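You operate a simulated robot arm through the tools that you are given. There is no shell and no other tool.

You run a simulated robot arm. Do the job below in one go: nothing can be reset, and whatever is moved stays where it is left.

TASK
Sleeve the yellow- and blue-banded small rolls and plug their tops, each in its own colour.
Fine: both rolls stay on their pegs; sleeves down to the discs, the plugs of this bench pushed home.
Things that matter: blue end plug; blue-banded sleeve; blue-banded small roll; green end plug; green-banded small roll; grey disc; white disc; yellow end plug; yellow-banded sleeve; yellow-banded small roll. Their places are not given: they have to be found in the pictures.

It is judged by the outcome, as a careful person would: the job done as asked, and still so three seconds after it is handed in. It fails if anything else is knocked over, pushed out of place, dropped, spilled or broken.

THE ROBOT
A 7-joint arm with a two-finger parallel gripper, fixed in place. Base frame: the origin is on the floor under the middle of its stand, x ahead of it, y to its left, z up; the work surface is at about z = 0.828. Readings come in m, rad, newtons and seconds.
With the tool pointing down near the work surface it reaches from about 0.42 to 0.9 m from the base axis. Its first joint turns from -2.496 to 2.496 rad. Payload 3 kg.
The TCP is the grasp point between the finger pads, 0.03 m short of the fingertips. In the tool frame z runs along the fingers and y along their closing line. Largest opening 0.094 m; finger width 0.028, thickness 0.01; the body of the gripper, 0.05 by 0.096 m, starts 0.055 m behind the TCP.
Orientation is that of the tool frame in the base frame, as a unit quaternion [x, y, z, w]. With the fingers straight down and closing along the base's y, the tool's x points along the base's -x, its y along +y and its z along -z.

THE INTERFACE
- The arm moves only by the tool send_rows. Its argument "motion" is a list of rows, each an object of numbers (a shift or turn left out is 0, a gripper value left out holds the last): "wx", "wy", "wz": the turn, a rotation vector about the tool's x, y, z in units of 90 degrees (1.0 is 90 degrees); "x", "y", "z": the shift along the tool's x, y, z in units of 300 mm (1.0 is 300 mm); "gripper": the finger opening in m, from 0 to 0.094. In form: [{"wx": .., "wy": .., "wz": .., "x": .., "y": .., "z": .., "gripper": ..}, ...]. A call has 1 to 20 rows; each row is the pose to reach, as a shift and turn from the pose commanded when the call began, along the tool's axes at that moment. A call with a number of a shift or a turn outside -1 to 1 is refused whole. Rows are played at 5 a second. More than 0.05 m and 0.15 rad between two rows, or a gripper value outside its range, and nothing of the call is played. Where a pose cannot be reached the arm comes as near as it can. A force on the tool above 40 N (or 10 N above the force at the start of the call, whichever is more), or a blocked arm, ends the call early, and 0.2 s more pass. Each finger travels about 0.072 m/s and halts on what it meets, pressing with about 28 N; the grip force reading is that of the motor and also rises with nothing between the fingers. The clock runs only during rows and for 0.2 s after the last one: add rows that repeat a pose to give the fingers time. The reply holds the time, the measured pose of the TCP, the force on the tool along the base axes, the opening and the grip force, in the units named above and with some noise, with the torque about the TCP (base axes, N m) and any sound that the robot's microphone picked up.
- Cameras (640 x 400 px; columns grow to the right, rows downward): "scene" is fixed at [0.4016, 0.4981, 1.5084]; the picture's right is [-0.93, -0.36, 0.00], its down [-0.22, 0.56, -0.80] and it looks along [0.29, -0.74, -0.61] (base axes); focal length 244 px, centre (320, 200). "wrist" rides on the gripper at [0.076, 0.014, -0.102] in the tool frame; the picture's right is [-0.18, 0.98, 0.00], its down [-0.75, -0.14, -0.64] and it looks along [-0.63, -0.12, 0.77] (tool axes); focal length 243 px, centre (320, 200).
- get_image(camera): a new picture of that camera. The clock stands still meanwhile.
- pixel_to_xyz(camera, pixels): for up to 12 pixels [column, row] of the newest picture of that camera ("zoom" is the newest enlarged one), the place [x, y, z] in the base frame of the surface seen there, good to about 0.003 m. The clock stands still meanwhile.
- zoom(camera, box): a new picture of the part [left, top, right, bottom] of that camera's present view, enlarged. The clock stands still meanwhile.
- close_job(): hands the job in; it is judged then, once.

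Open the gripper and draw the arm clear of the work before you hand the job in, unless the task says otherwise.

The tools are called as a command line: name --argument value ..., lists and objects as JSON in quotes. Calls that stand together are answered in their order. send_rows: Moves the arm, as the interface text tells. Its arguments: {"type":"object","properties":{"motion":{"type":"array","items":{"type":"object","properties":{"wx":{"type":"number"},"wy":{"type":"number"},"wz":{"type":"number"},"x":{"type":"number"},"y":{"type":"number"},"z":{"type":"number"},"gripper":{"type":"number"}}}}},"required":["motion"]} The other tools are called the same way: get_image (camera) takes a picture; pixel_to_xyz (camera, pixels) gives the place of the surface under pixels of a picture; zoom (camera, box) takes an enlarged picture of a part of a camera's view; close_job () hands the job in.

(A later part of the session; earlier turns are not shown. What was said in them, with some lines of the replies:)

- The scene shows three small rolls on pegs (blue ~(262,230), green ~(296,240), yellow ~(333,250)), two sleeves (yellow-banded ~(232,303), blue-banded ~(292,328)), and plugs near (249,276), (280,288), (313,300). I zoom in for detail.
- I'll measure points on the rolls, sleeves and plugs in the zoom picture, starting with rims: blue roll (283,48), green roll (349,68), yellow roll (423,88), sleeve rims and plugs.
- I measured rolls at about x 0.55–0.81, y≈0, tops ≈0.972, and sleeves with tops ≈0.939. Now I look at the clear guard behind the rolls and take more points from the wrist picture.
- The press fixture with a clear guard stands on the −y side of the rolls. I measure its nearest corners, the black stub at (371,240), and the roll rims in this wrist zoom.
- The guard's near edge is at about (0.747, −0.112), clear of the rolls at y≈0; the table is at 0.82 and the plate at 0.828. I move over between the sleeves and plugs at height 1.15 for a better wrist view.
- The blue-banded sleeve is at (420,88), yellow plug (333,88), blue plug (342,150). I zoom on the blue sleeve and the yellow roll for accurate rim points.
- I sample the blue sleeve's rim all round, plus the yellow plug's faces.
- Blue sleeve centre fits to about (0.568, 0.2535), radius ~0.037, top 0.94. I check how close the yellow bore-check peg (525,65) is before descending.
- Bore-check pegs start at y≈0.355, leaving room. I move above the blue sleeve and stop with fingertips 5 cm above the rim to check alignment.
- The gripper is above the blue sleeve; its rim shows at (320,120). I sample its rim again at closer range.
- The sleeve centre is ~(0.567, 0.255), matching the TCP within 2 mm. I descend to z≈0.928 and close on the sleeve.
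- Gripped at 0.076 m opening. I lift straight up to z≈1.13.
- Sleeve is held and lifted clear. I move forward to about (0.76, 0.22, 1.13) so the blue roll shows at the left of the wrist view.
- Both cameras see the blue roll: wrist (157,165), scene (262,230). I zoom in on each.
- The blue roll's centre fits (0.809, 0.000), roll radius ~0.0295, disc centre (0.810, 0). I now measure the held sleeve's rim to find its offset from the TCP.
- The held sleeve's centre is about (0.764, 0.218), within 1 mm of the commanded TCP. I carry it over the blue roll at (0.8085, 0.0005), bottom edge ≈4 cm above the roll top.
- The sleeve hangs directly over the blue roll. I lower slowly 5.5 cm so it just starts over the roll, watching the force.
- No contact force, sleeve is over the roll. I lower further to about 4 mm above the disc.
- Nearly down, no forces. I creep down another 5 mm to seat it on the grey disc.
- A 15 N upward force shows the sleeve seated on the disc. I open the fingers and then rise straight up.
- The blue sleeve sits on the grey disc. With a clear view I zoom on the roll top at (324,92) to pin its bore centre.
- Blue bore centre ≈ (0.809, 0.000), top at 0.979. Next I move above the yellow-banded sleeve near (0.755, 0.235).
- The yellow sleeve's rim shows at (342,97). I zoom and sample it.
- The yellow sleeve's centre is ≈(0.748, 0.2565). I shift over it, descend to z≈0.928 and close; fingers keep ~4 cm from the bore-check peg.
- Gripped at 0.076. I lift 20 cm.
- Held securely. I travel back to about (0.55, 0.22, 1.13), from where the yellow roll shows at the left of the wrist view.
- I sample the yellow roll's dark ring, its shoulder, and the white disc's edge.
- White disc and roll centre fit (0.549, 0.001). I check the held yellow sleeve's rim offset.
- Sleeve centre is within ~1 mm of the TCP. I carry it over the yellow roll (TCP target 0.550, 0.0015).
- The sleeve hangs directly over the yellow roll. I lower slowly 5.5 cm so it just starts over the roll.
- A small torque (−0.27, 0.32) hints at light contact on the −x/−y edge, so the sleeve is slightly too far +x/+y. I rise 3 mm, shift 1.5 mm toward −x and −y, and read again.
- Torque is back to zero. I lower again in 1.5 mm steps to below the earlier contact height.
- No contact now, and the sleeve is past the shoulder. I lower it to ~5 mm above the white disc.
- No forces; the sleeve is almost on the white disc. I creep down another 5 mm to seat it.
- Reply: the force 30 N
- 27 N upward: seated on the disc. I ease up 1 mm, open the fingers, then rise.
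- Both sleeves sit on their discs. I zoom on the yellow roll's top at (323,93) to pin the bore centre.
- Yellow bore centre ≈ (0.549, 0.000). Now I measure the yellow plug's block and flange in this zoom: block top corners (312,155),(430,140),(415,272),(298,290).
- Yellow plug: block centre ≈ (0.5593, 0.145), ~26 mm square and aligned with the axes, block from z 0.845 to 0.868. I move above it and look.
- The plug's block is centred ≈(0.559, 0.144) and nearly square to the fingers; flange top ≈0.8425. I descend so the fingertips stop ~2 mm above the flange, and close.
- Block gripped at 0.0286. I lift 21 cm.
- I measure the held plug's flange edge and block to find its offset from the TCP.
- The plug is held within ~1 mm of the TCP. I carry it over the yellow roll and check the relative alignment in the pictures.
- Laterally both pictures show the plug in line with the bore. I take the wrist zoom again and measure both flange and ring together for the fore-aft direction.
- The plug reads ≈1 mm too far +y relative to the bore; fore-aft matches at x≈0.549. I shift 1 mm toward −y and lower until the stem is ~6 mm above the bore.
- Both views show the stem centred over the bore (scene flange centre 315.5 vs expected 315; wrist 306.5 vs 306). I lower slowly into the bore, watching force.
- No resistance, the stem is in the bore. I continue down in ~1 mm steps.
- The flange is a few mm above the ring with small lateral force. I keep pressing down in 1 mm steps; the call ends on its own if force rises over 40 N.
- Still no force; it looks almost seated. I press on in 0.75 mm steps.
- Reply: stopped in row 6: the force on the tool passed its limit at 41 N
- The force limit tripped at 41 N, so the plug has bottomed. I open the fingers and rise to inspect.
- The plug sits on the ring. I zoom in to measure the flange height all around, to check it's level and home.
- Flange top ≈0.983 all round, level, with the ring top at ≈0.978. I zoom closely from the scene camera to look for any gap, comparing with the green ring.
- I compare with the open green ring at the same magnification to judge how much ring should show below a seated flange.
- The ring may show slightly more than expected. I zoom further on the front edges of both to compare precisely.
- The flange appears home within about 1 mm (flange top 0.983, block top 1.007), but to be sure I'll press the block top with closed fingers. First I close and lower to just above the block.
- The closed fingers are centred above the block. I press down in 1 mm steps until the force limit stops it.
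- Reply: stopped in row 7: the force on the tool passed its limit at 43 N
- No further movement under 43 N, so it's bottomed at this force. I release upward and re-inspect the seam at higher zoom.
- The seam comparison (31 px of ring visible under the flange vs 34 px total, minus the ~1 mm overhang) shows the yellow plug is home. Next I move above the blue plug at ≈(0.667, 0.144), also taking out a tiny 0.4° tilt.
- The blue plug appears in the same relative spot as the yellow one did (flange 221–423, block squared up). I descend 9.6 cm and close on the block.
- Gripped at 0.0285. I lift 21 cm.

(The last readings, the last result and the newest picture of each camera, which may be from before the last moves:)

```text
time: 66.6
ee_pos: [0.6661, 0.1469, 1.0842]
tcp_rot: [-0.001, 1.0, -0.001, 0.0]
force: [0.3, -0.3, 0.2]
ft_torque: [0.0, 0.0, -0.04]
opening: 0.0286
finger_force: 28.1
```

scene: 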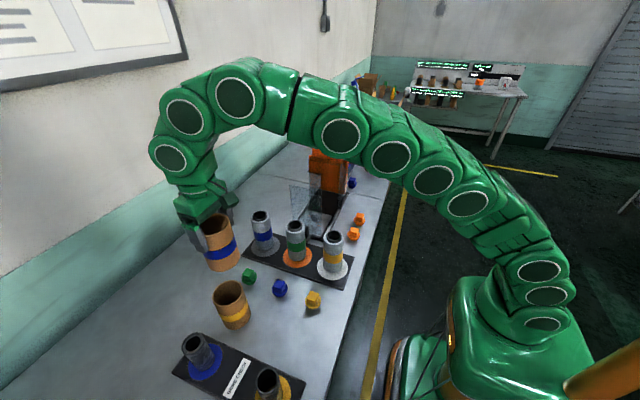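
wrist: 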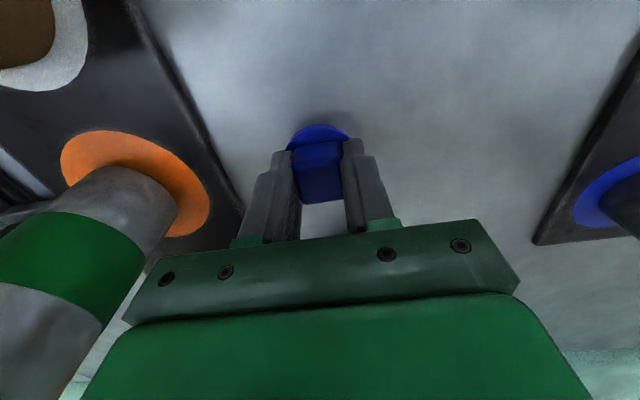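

Lifted with the plug held. I carry it diagonally to above the blue roll at (0.809, 0).

send_rows --motion '[{"x": -0.05, "y": -0.05}, {"x": -0.14, "y": -0.14}, {"x": -0.24, "y": -0.24}, {"x": -0.34, "y": -0.34}, {"x": -0.43, "y": -0.43}, {"x": -0.477, "y": -0.488}, {"x": -0.477, "y": -0.488}, {"x": -0.477, "y": -0.488}]'

zoom --camera "scene" --box '[227, 170, 307, 250]'

zoom --camera "wrist" --box '[260, 60, 390, 170]'

```text
time: 68.4
ee_pos: [0.812, 0.0003, 1.0832]
tcp_rot: [0.0, 1.0, 0.0, 0.0]
force: [0.6, -0.2, -0.3]
ft_torque: [0.01, -0.01, 0.02]
opening: 0.0286
finger_force: 27.8
```

```text
5.00 times, centred on (267, 210) of scene
```

zoom: 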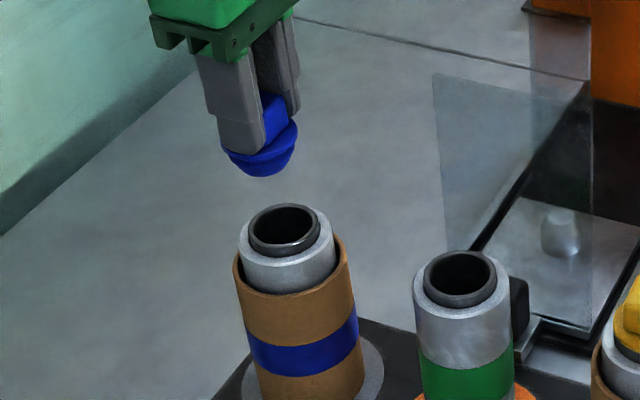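

```text
3.64 times, centred on (325, 115) of wrist
```

zoom: 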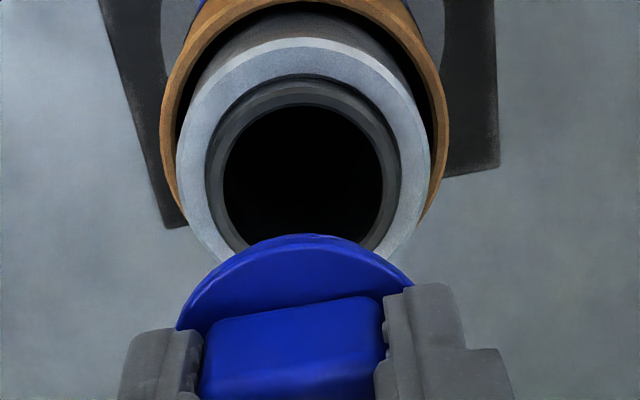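

The plug's flange sits lower in the wrist view (apex 235 vs 218 before) and left of the axis in the scene view, so it is ≈4 mm too far +x. I measure both flange and ring.

pixel_to_xyz --camera "zoom" --pixels '[[300, 238], [200, 292], [395, 275], [235, 256], [365, 252], [182, 318], [270, 242], [335, 241], [250, 250], [350, 246], [215, 275], [385, 268]]'

pixel_to_xyz --camera "zoom" --pixels '[[303, 98], [217, 185], [392, 185], [238, 128], [370, 128], [218, 215], [390, 215], [303, 46], [183, 160], [425, 160], [215, 95], [390, 90]]'

```text
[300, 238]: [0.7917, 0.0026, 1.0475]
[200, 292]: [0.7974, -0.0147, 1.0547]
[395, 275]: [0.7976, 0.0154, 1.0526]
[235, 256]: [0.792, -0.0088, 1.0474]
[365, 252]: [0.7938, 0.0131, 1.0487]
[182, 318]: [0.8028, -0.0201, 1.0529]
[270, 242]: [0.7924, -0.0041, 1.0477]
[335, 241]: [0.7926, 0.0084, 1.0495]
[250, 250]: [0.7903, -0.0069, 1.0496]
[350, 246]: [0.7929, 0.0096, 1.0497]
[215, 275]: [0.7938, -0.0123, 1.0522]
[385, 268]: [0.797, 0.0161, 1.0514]
```

```text
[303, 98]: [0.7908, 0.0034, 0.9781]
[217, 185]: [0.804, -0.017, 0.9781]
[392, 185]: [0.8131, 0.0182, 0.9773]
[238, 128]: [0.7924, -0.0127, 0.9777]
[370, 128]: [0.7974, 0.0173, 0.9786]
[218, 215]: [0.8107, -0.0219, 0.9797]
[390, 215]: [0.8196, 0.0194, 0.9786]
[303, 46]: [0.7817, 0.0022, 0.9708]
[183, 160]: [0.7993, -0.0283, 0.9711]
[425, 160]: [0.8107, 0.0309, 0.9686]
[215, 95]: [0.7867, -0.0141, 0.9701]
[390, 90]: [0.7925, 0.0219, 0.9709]
```

The flange centre reads (0.8145, 0.000) and the bore (0.810, 0.000). I shift −4.5 mm in x and lower to ~7 mm above the bore, then re-check.

send_rows --motion '[{"x": 0.015}, {"x": 0.015}, {"x": 0.015, "z": 0.04}, {"x": 0.015, "z": 0.09}, {"x": 0.015, "z": 0.125}, {"x": 0.015, "z": 0.14}, {"x": 0.015, "z": 0.14}]'

zoom --camera "wrist" --box '[260, 60, 390, 170]'

zoom --camera "scene" --box '[237, 185, 287, 235]'

```text
time: 70.0
ee_pos: [0.8058, -0.0007, 1.0424]
tcp_rot: [-0.001, 1.0, 0.0, 0.0]
force: [-0.4, -0.1, 0.4]
ft_torque: [0.0, -0.01, 0.04]
opening: 0.0285
finger_force: 28.5
```

```text
3.64 times, centred on (325, 115) of wrist
```

zoom: 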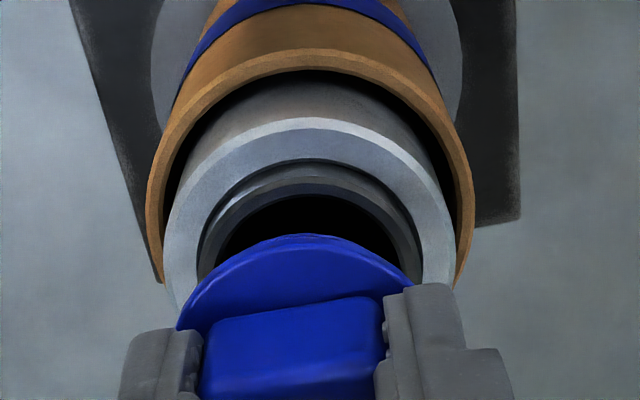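

```text
8.00 times, centred on (262, 210) of scene
```

zoom: 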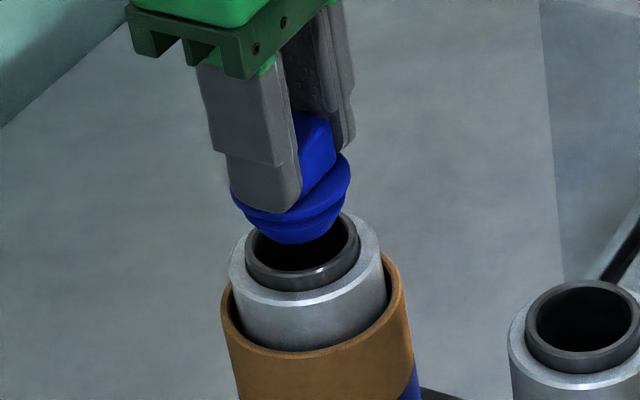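

Both views now show the blue stem centred over its bore (scene flange 290.5 vs expected 290.7). I lower slowly in ~2 mm steps.

send_rows --motion '[{"z": 0.006}, {"z": 0.012}, {"z": 0.018}, {"z": 0.024}, {"z": 0.03}, {"z": 0.036}, {"z": 0.042}, {"z": 0.048}, {"z": 0.048}]'

zoom --camera "scene" --box '[237, 185, 287, 235]'

```text
time: 72.0
ee_pos: [0.8061, -0.0023, 1.0276]
tcp_rot: [0.001, 1.0, 0.001, 0.0]
force: [0.9, 0.4, -0.4]
ft_torque: [0.05, -0.04, -0.03]
opening: 0.0286
finger_force: 27.9
```

```text
8.00 times, centred on (262, 210) of scene
```

zoom: 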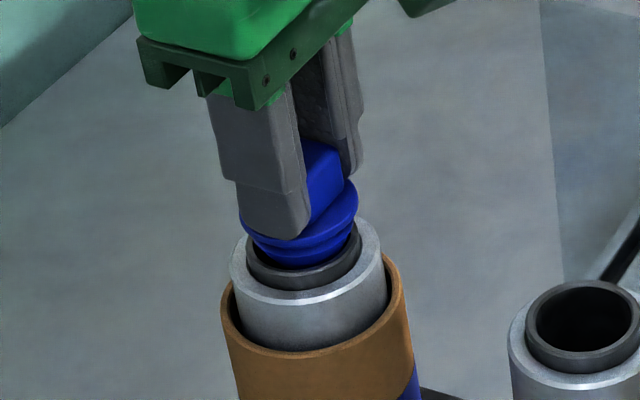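

The stem is in the bore with no force. I continue down in 1 mm steps.

send_rows --motion '[{"z": 0.004}, {"z": 0.008}, {"z": 0.012}, {"z": 0.016}, {"z": 0.02}, {"z": 0.024}, {"z": 0.028}, {"z": 0.032}, {"z": 0.036}, {"z": 0.036}]'

zoom --camera "scene" --box '[237, 185, 287, 235]'

```text
time: 74.2
ee_pos: [0.8063, -0.0024, 1.0161]
tcp_rot: [0.0, 1.0, 0.0, 0.0]
force: [-0.6, 0.6, 0.1]
ft_torque: [0.06, 0.02, 0.0]
opening: 0.0287
finger_force: 28.8
```

```text
8.00 times, centred on (262, 210) of scene
```

zoom: 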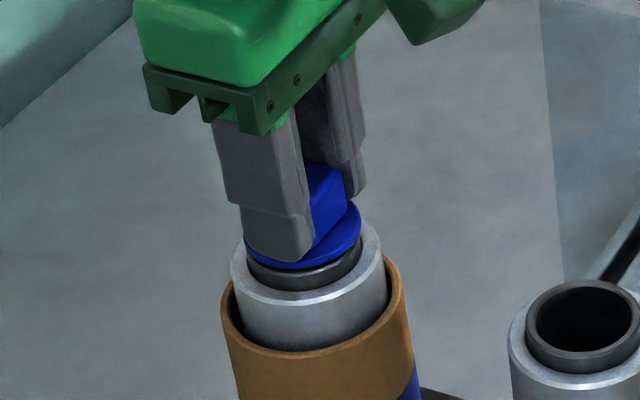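

Almost seated, no force yet. I press further in 0.75 mm steps until the force limit stops it.

send_rows --motion '[{"z": 0.0025}, {"z": 0.005}, {"z": 0.0075}, {"z": 0.01}, {"z": 0.0125}, {"z": 0.015}, {"z": 0.0175}, {"z": 0.0175}]'

zoom --camera "scene" --box '[252, 200, 277, 225]'

```text
time: 76.0
ee_pos: [0.8055, -0.0002, 1.0124]
tcp_rot: [0.0, 1.0, 0.001, 0.001]
force: [-0.1, 0.3, 32.9]
ft_torque: [0.02, -0.11, -0.02]
opening: 0.0286
finger_force: 28.5
```

```text
16.00 times, centred on (264, 212) of scene
```

zoom: 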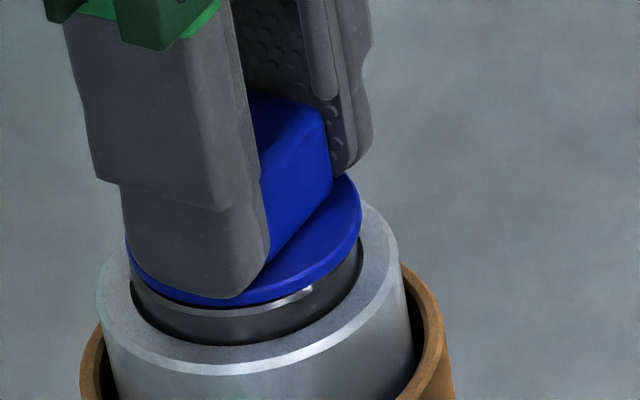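

33 N upward already. I push another ~1 mm to reach the limit and make sure it's home.

send_rows --motion '[{"z": 0.0015}, {"z": 0.003}, {"z": 0.0045}, {"z": 0.0045}]'

zoom --camera "scene" --box '[252, 200, 277, 225]'

```text
time: 76.6
ee_pos: [0.8071, -0.0013, 1.0126]
tcp_rot: [0.0, 1.0, -0.001, 0.002]
force: [-2.1, 1.3, 9.3]
ft_torque: [0.02, 0.07, 0.04]
opening: 0.0283
finger_force: 27.8
stopped in row 2: the force on the tool passed its limit at 45 N (the readings are from after the stop); the commanded pose is now the measured one
```

```text
16.00 times, centred on (264, 212) of scene
```

zoom: 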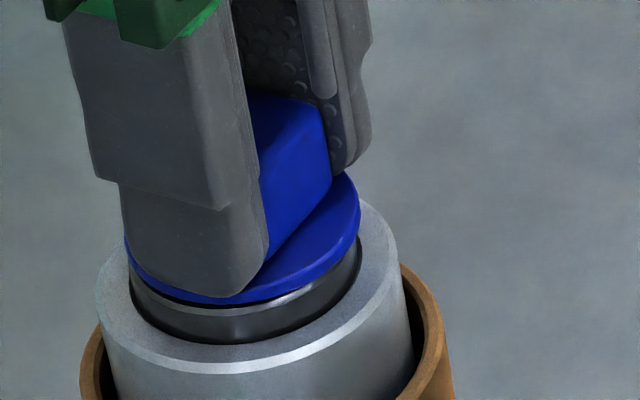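

Tripped at 45 N with no further motion. I open the fingers and rise to inspect the blue plug.

send_rows --motion '[{"gripper": 0.06}, {"gripper": 0.06}, {"gripper": 0.06}, {"z": -0.04}, {"z": -0.12}, {"z": -0.22}, {"z": -0.3}, {"z": -0.3}]'

zoom --camera "scene" --box '[252, 200, 277, 225]'

zoom --camera "wrist" --box '[274, 50, 374, 160]'

```text
time: 78.4
ee_pos: [0.8045, -0.0, 1.1012]
tcp_rot: [0.0, 1.0, 0.0, 0.001]
force: [-0.1, -0.2, 1.0]
ft_torque: [0.03, -0.01, -0.01]
opening: 0.0602
finger_force: 0.0
```

```text
16.00 times, centred on (264, 212) of scene
```

zoom: 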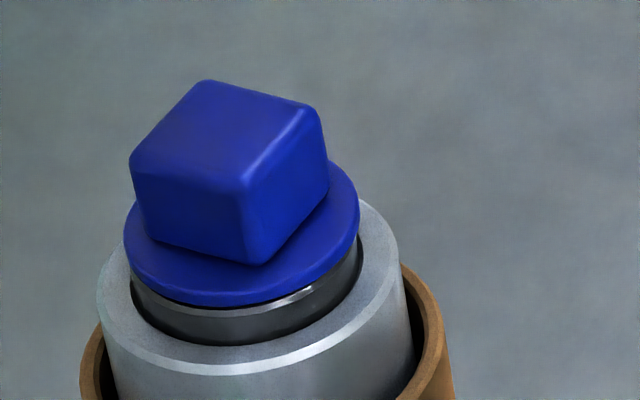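

```text
3.64 times, centred on (324, 105) of wrist
```

zoom: 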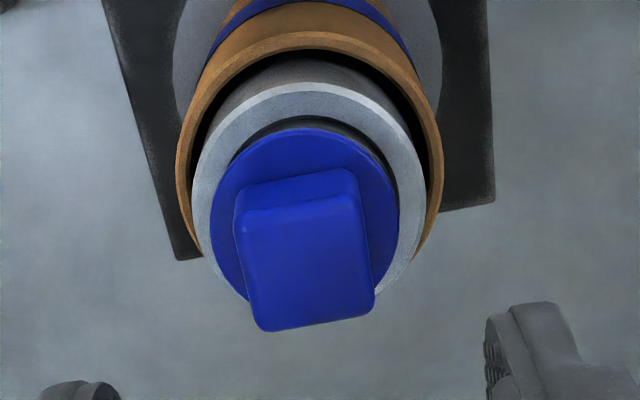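

I measure the blue flange and block heights all round in the wrist zoom.

pixel_to_xyz --camera "zoom" --pixels '[[220, 215], [392, 210], [308, 137], [250, 158], [365, 155], [385, 255], [225, 260], [250, 235], [350, 215], [362, 300], [268, 320], [310, 265]]'

pixel_to_xyz --camera "zoom" --pixels '[[230, 185], [385, 180], [280, 142], [340, 140], [222, 235], [390, 230], [235, 275], [378, 272], [205, 190], [410, 190], [310, 95], [315, 240]]'

zoom --camera "scene" --box '[252, 205, 277, 230]'

```text
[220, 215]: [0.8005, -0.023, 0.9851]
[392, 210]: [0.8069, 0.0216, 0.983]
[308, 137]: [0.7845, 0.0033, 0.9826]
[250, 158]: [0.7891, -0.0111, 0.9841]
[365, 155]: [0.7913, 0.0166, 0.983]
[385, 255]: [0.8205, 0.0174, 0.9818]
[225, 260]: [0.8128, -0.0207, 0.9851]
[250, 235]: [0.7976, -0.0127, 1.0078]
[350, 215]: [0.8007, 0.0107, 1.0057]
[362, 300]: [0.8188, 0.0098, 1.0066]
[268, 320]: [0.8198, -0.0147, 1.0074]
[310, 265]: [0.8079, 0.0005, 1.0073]
```

```text
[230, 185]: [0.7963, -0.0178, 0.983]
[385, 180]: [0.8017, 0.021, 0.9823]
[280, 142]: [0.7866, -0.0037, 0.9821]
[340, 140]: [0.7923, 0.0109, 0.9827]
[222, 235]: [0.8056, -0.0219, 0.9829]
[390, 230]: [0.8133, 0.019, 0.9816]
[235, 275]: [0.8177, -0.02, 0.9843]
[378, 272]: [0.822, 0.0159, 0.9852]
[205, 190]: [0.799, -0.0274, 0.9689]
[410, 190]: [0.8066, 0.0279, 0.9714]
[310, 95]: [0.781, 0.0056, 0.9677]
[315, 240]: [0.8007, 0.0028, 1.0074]
```

```text
16.00 times, centred on (264, 218) of scene
```

zoom: 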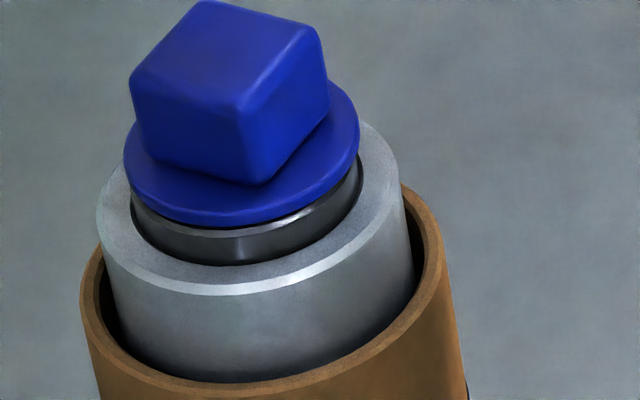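

Flange tops read equal for both plugs (≈0.983), but the scene zoom hints at a possible small gap on the blue one. I move to the side at (0.72, 0.236, 0.97) for a low-angle wrist view of the blue plug.

send_rows --motion '[{"x": 0.03, "y": 0.1}, {"x": 0.08, "y": 0.23}, {"x": 0.13, "y": 0.36}, {"x": 0.18, "y": 0.49}, {"x": 0.23, "y": 0.62, "z": 0.05}, {"x": 0.27, "y": 0.73, "z": 0.13}, {"x": 0.287, "y": 0.79, "z": 0.25}, {"x": 0.287, "y": 0.79, "z": 0.37}, {"x": 0.287, "y": 0.79, "z": 0.44}, {"x": 0.287, "y": 0.79, "z": 0.44}]'

get_image --camera "wrist"

```text
time: 80.6
ee_pos: [0.7195, 0.2375, 0.97]
tcp_rot: [-0.002, 1.0, 0.0, 0.001]
force: [0.1, -0.2, 0.1]
ft_torque: [-0.01, 0.0, 0.02]
opening: 0.0601
finger_force: 0.2
```

```text
taken
```

wrist: 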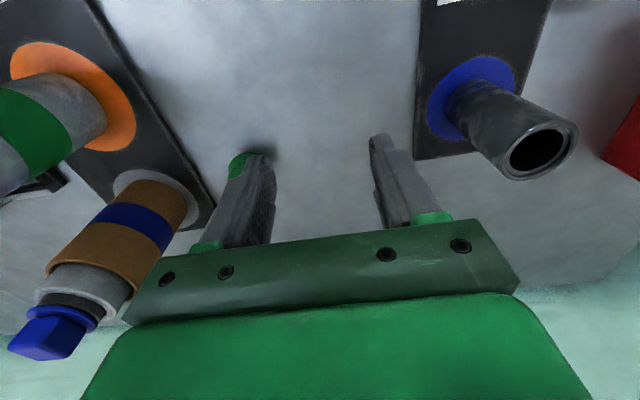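

The blue plug shows side-on at about (65,315). I zoom in on it.

zoom --camera "wrist" --box '[0, 255, 140, 375]'

zoom --camera "wrist" --box '[30, 285, 110, 345]'

```text
3.33 times, centred on (70, 315) of wrist
```

zoom: 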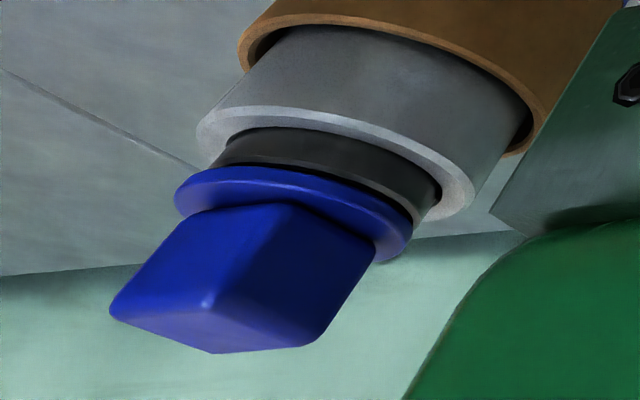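

```text
6.67 times, centred on (70, 315) of wrist
```

zoom: 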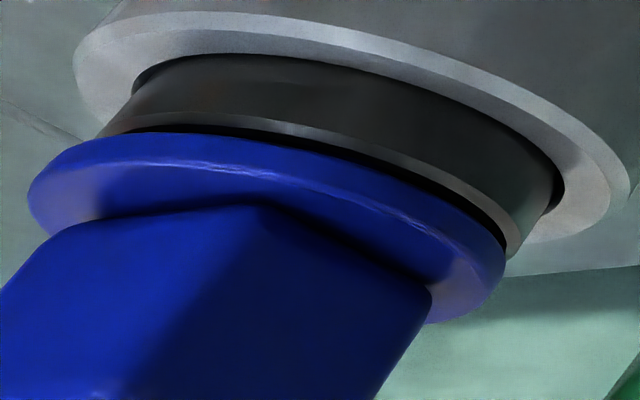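

There's a thin dark line between ring chamfer and flange. For comparison I view the yellow plug from the same relative position.

send_rows --motion '[{"x": 0.06}, {"x": 0.18}, {"x": 0.32}, {"x": 0.46}, {"x": 0.6}, {"x": 0.74}, {"x": 0.84}, {"x": 0.867}, {"x": 0.867}]'

get_image --camera "wrist"

zoom --camera "wrist" --box '[30, 285, 110, 345]'

```text
time: 82.6
ee_pos: [0.4586, 0.2347, 0.9699]
tcp_rot: [-0.001, 1.0, 0.0, 0.001]
force: [-0.8, -0.3, 0.6]
ft_torque: [0.01, -0.02, -0.01]
opening: 0.0601
finger_force: 0.1
```

```text
taken
```

wrist: 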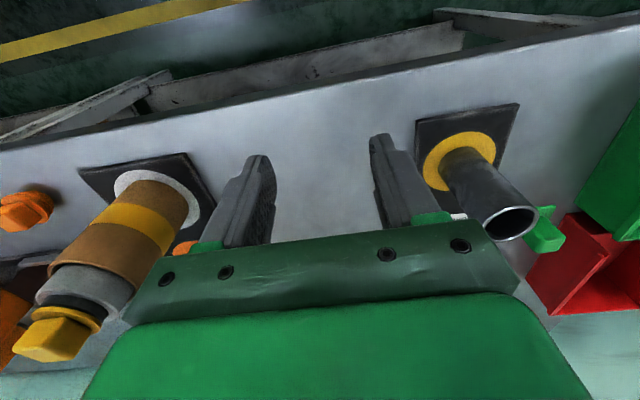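

```text
6.67 times, centred on (70, 315) of wrist
```

zoom: 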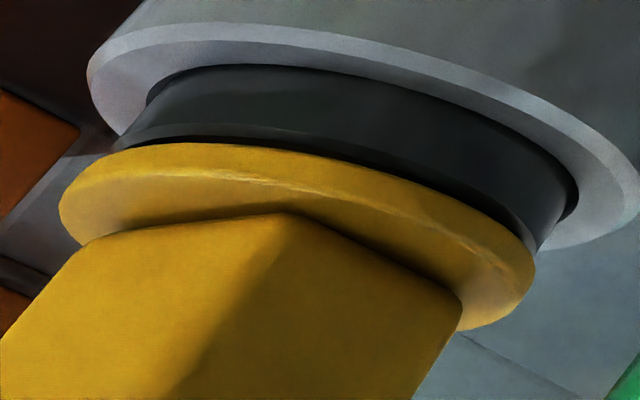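

Both plugs look alike: same thin shadow line and flange level, so both seem home. To be certain about the blue one I'll press its top with closed fingers as I did for yellow; first I rise and move back toward it.

send_rows --motion '[{"z": -0.12, "gripper": 0.0}, {"z": -0.26, "gripper": 0.0}, {"z": -0.4, "gripper": 0.0}, {"z": -0.5, "x": -0.06, "y": -0.04}, {"z": -0.5, "x": -0.19, "y": -0.08}, {"z": -0.5, "x": -0.32, "y": -0.12}, {"z": -0.5, "x": -0.45, "y": -0.16}, {"z": -0.5, "x": -0.58, "y": -0.2}, {"z": -0.5, "x": -0.7, "y": -0.25}, {"z": -0.5, "x": -0.82, "y": -0.3}, {"z": -0.5, "x": -0.9, "y": -0.34}, {"z": -0.5, "x": -0.9, "y": -0.34}]'

```text
time: 85.2
ee_pos: [0.7319, 0.1346, 1.1208]
tcp_rot: [0.0, 1.0, 0.0, 0.001]
force: [0.2, 0.1, -0.6]
ft_torque: [0.01, 0.03, -0.02]
opening: 0.0
finger_force: 27.9
```

Now over to the blue plug's block centre (0.809, −0.001), stopping ~1 cm above it.

send_rows --motion '[{"x": -0.06, "y": -0.1}, {"x": -0.12, "y": -0.2}, {"x": -0.18, "y": -0.31}, {"x": -0.24, "y": -0.41}, {"x": -0.259, "y": -0.45}, {"x": -0.259, "y": -0.45, "z": 0.1}, {"x": -0.259, "y": -0.45, "z": 0.19}, {"x": -0.259, "y": -0.45, "z": 0.24}, {"x": -0.259, "y": -0.45, "z": 0.24}]'

zoom --camera "scene" --box '[237, 185, 287, 235]'

zoom --camera "wrist" --box '[260, 60, 390, 220]'

```text
time: 87.2
ee_pos: [0.8086, -0.0004, 1.0481]
tcp_rot: [0.0, 1.0, 0.0, 0.001]
force: [0.0, -0.2, -0.3]
ft_torque: [0.04, 0.02, -0.02]
opening: 0.0
finger_force: 28.2
```

```text
8.00 times, centred on (262, 210) of scene
```

zoom: 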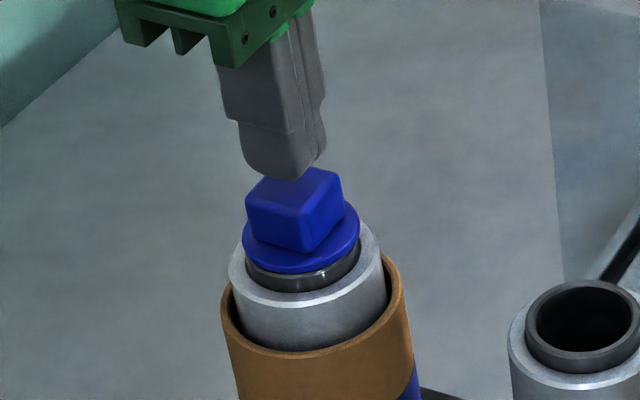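

```text
2.50 times, centred on (325, 140) of wrist
```

zoom: 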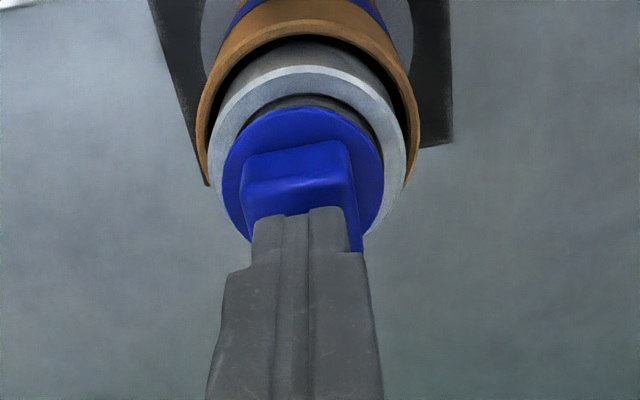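

The closed fingers are above the block. I press down in small steps until the force limit.

send_rows --motion '[{"z": 0.012}, {"z": 0.022}, {"z": 0.028}, {"z": 0.031}, {"z": 0.034}, {"z": 0.037}, {"z": 0.04}, {"z": 0.043}, {"z": 0.046}, {"z": 0.049}, {"z": 0.052}]'

zoom --camera "scene" --box '[252, 205, 277, 230]'

```text
time: 89.5
ee_pos: [0.8082, -0.0024, 1.0372]
tcp_rot: [0.0, 1.0, 0.0, 0.004]
force: [-2.8, 0.3, 8.4]
ft_torque: [0.01, 0.18, 0.03]
opening: 0.0
finger_force: 28.1
stopped in row 11: the force on the tool passed its limit at 42 N (the readings are from after the stop); the commanded pose is now the measured one
```

```text
16.00 times, centred on (264, 218) of scene
```

zoom: 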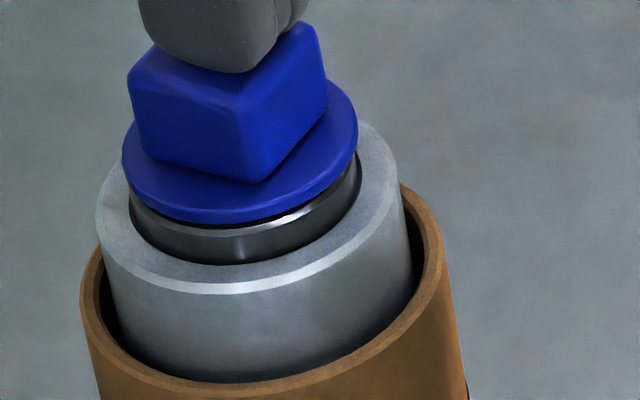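

It stopped at z 1.0372, the same as yellow (1.0371), so both plugs are bottomed equally. I rise well clear and open the gripper.

send_rows --motion '[{"z": -0.03, "wy": 0.004}, {"z": -0.1, "wy": 0.004}, {"z": -0.22, "wy": 0.004}, {"z": -0.35, "wy": 0.004}, {"z": -0.48, "wy": 0.004, "gripper": 0.094}, {"z": -0.61, "wy": 0.004, "gripper": 0.094}, {"z": -0.7, "wy": 0.004, "gripper": 0.094}, {"z": -0.7, "x": 0.1, "y": 0.06, "wy": 0.004}, {"z": -0.7, "x": 0.22, "y": 0.12, "wy": 0.004}, {"z": -0.7, "x": 0.35, "y": 0.18, "wy": 0.004}, {"z": -0.7, "x": 0.48, "y": 0.24, "wy": 0.004}, {"z": -0.7, "x": 0.6, "y": 0.3, "wy": 0.004}, {"z": -0.7, "x": 0.6, "y": 0.3, "wy": 0.004}]'

get_image --camera "scene"

get_image --camera "wrist"

```text
time: 92.3
ee_pos: [0.6248, 0.091, 1.2436]
tcp_rot: [0.0, 1.0, 0.001, 0.0]
force: [-0.6, -0.8, -0.5]
ft_torque: [0.02, 0.04, -0.04]
opening: 0.0941
finger_force: 0.1
out of reach, approached as far as the arm can: row 5, 6, 7, 8, 9
```

```text
taken
```

scene: 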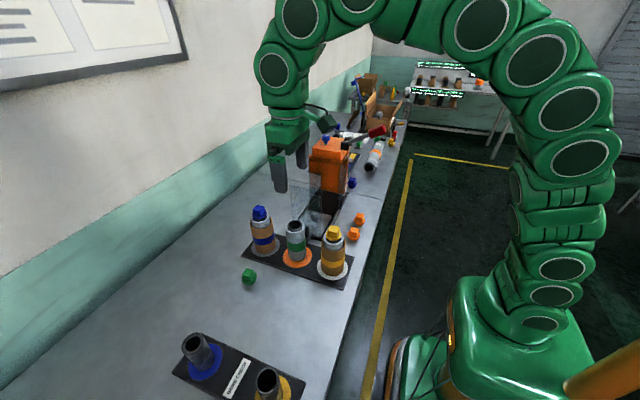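

```text
taken
```

wrist: 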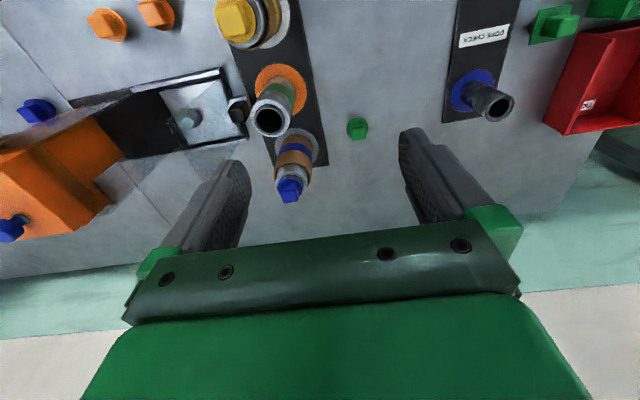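

The arm is clear and open. One last zoom to confirm sleeves on discs, plugs in place, and the rest undisturbed.

zoom --camera "scene" --box '[230, 195, 370, 295]'

zoom --camera "scene" --box '[160, 190, 400, 400]'

```text
4.00 times, centred on (300, 245) of scene
```

zoom: 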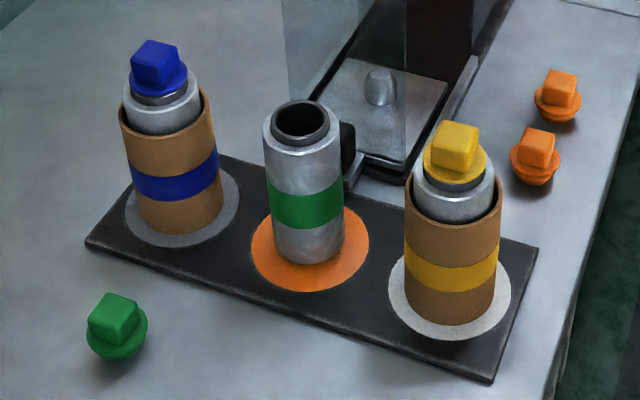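

```text
1.90 times, centred on (280, 295) of scene
```

zoom: 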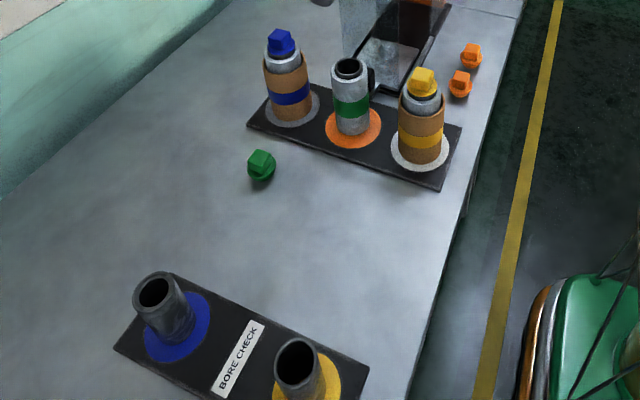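

Both rolls stand on their pegs with their own-colour sleeves on the discs and their own-colour plugs seated. The green roll, green plug and everything else are where they started, and the arm is clear with the gripper open, so I hand the job in.

close_job

```text
The job is handed in.
```

The job is handed in. The yellow- and blue-banded rolls each have their own-colour sleeve down on the disc and their own-colour plug pushed into the top.

- **Sleeves:** Both went down until they met the disc, the blue-banded one on the grey disc and the yellow-banded one on the white. The yellow sleeve touched its roll lightly on the first try, so I lifted it and shifted it about 2 mm before lowering it again.
- **Plugs:** I pressed each one to just over 40 N, first in the grip and then from above with closed fingers. Neither moved any further, and both stopped at the same height. In close-up pictures a thin dark line shows under both flanges. I read it as shadow, but I can't rule out a gap of about 1 mm.
- **Rest of the bench:** In the final pictures both rolls are on their pegs. The green-banded roll, green plug, orange plugs and bore-check plate look undisturbed. The gripper is open and the arm is clear of the work.
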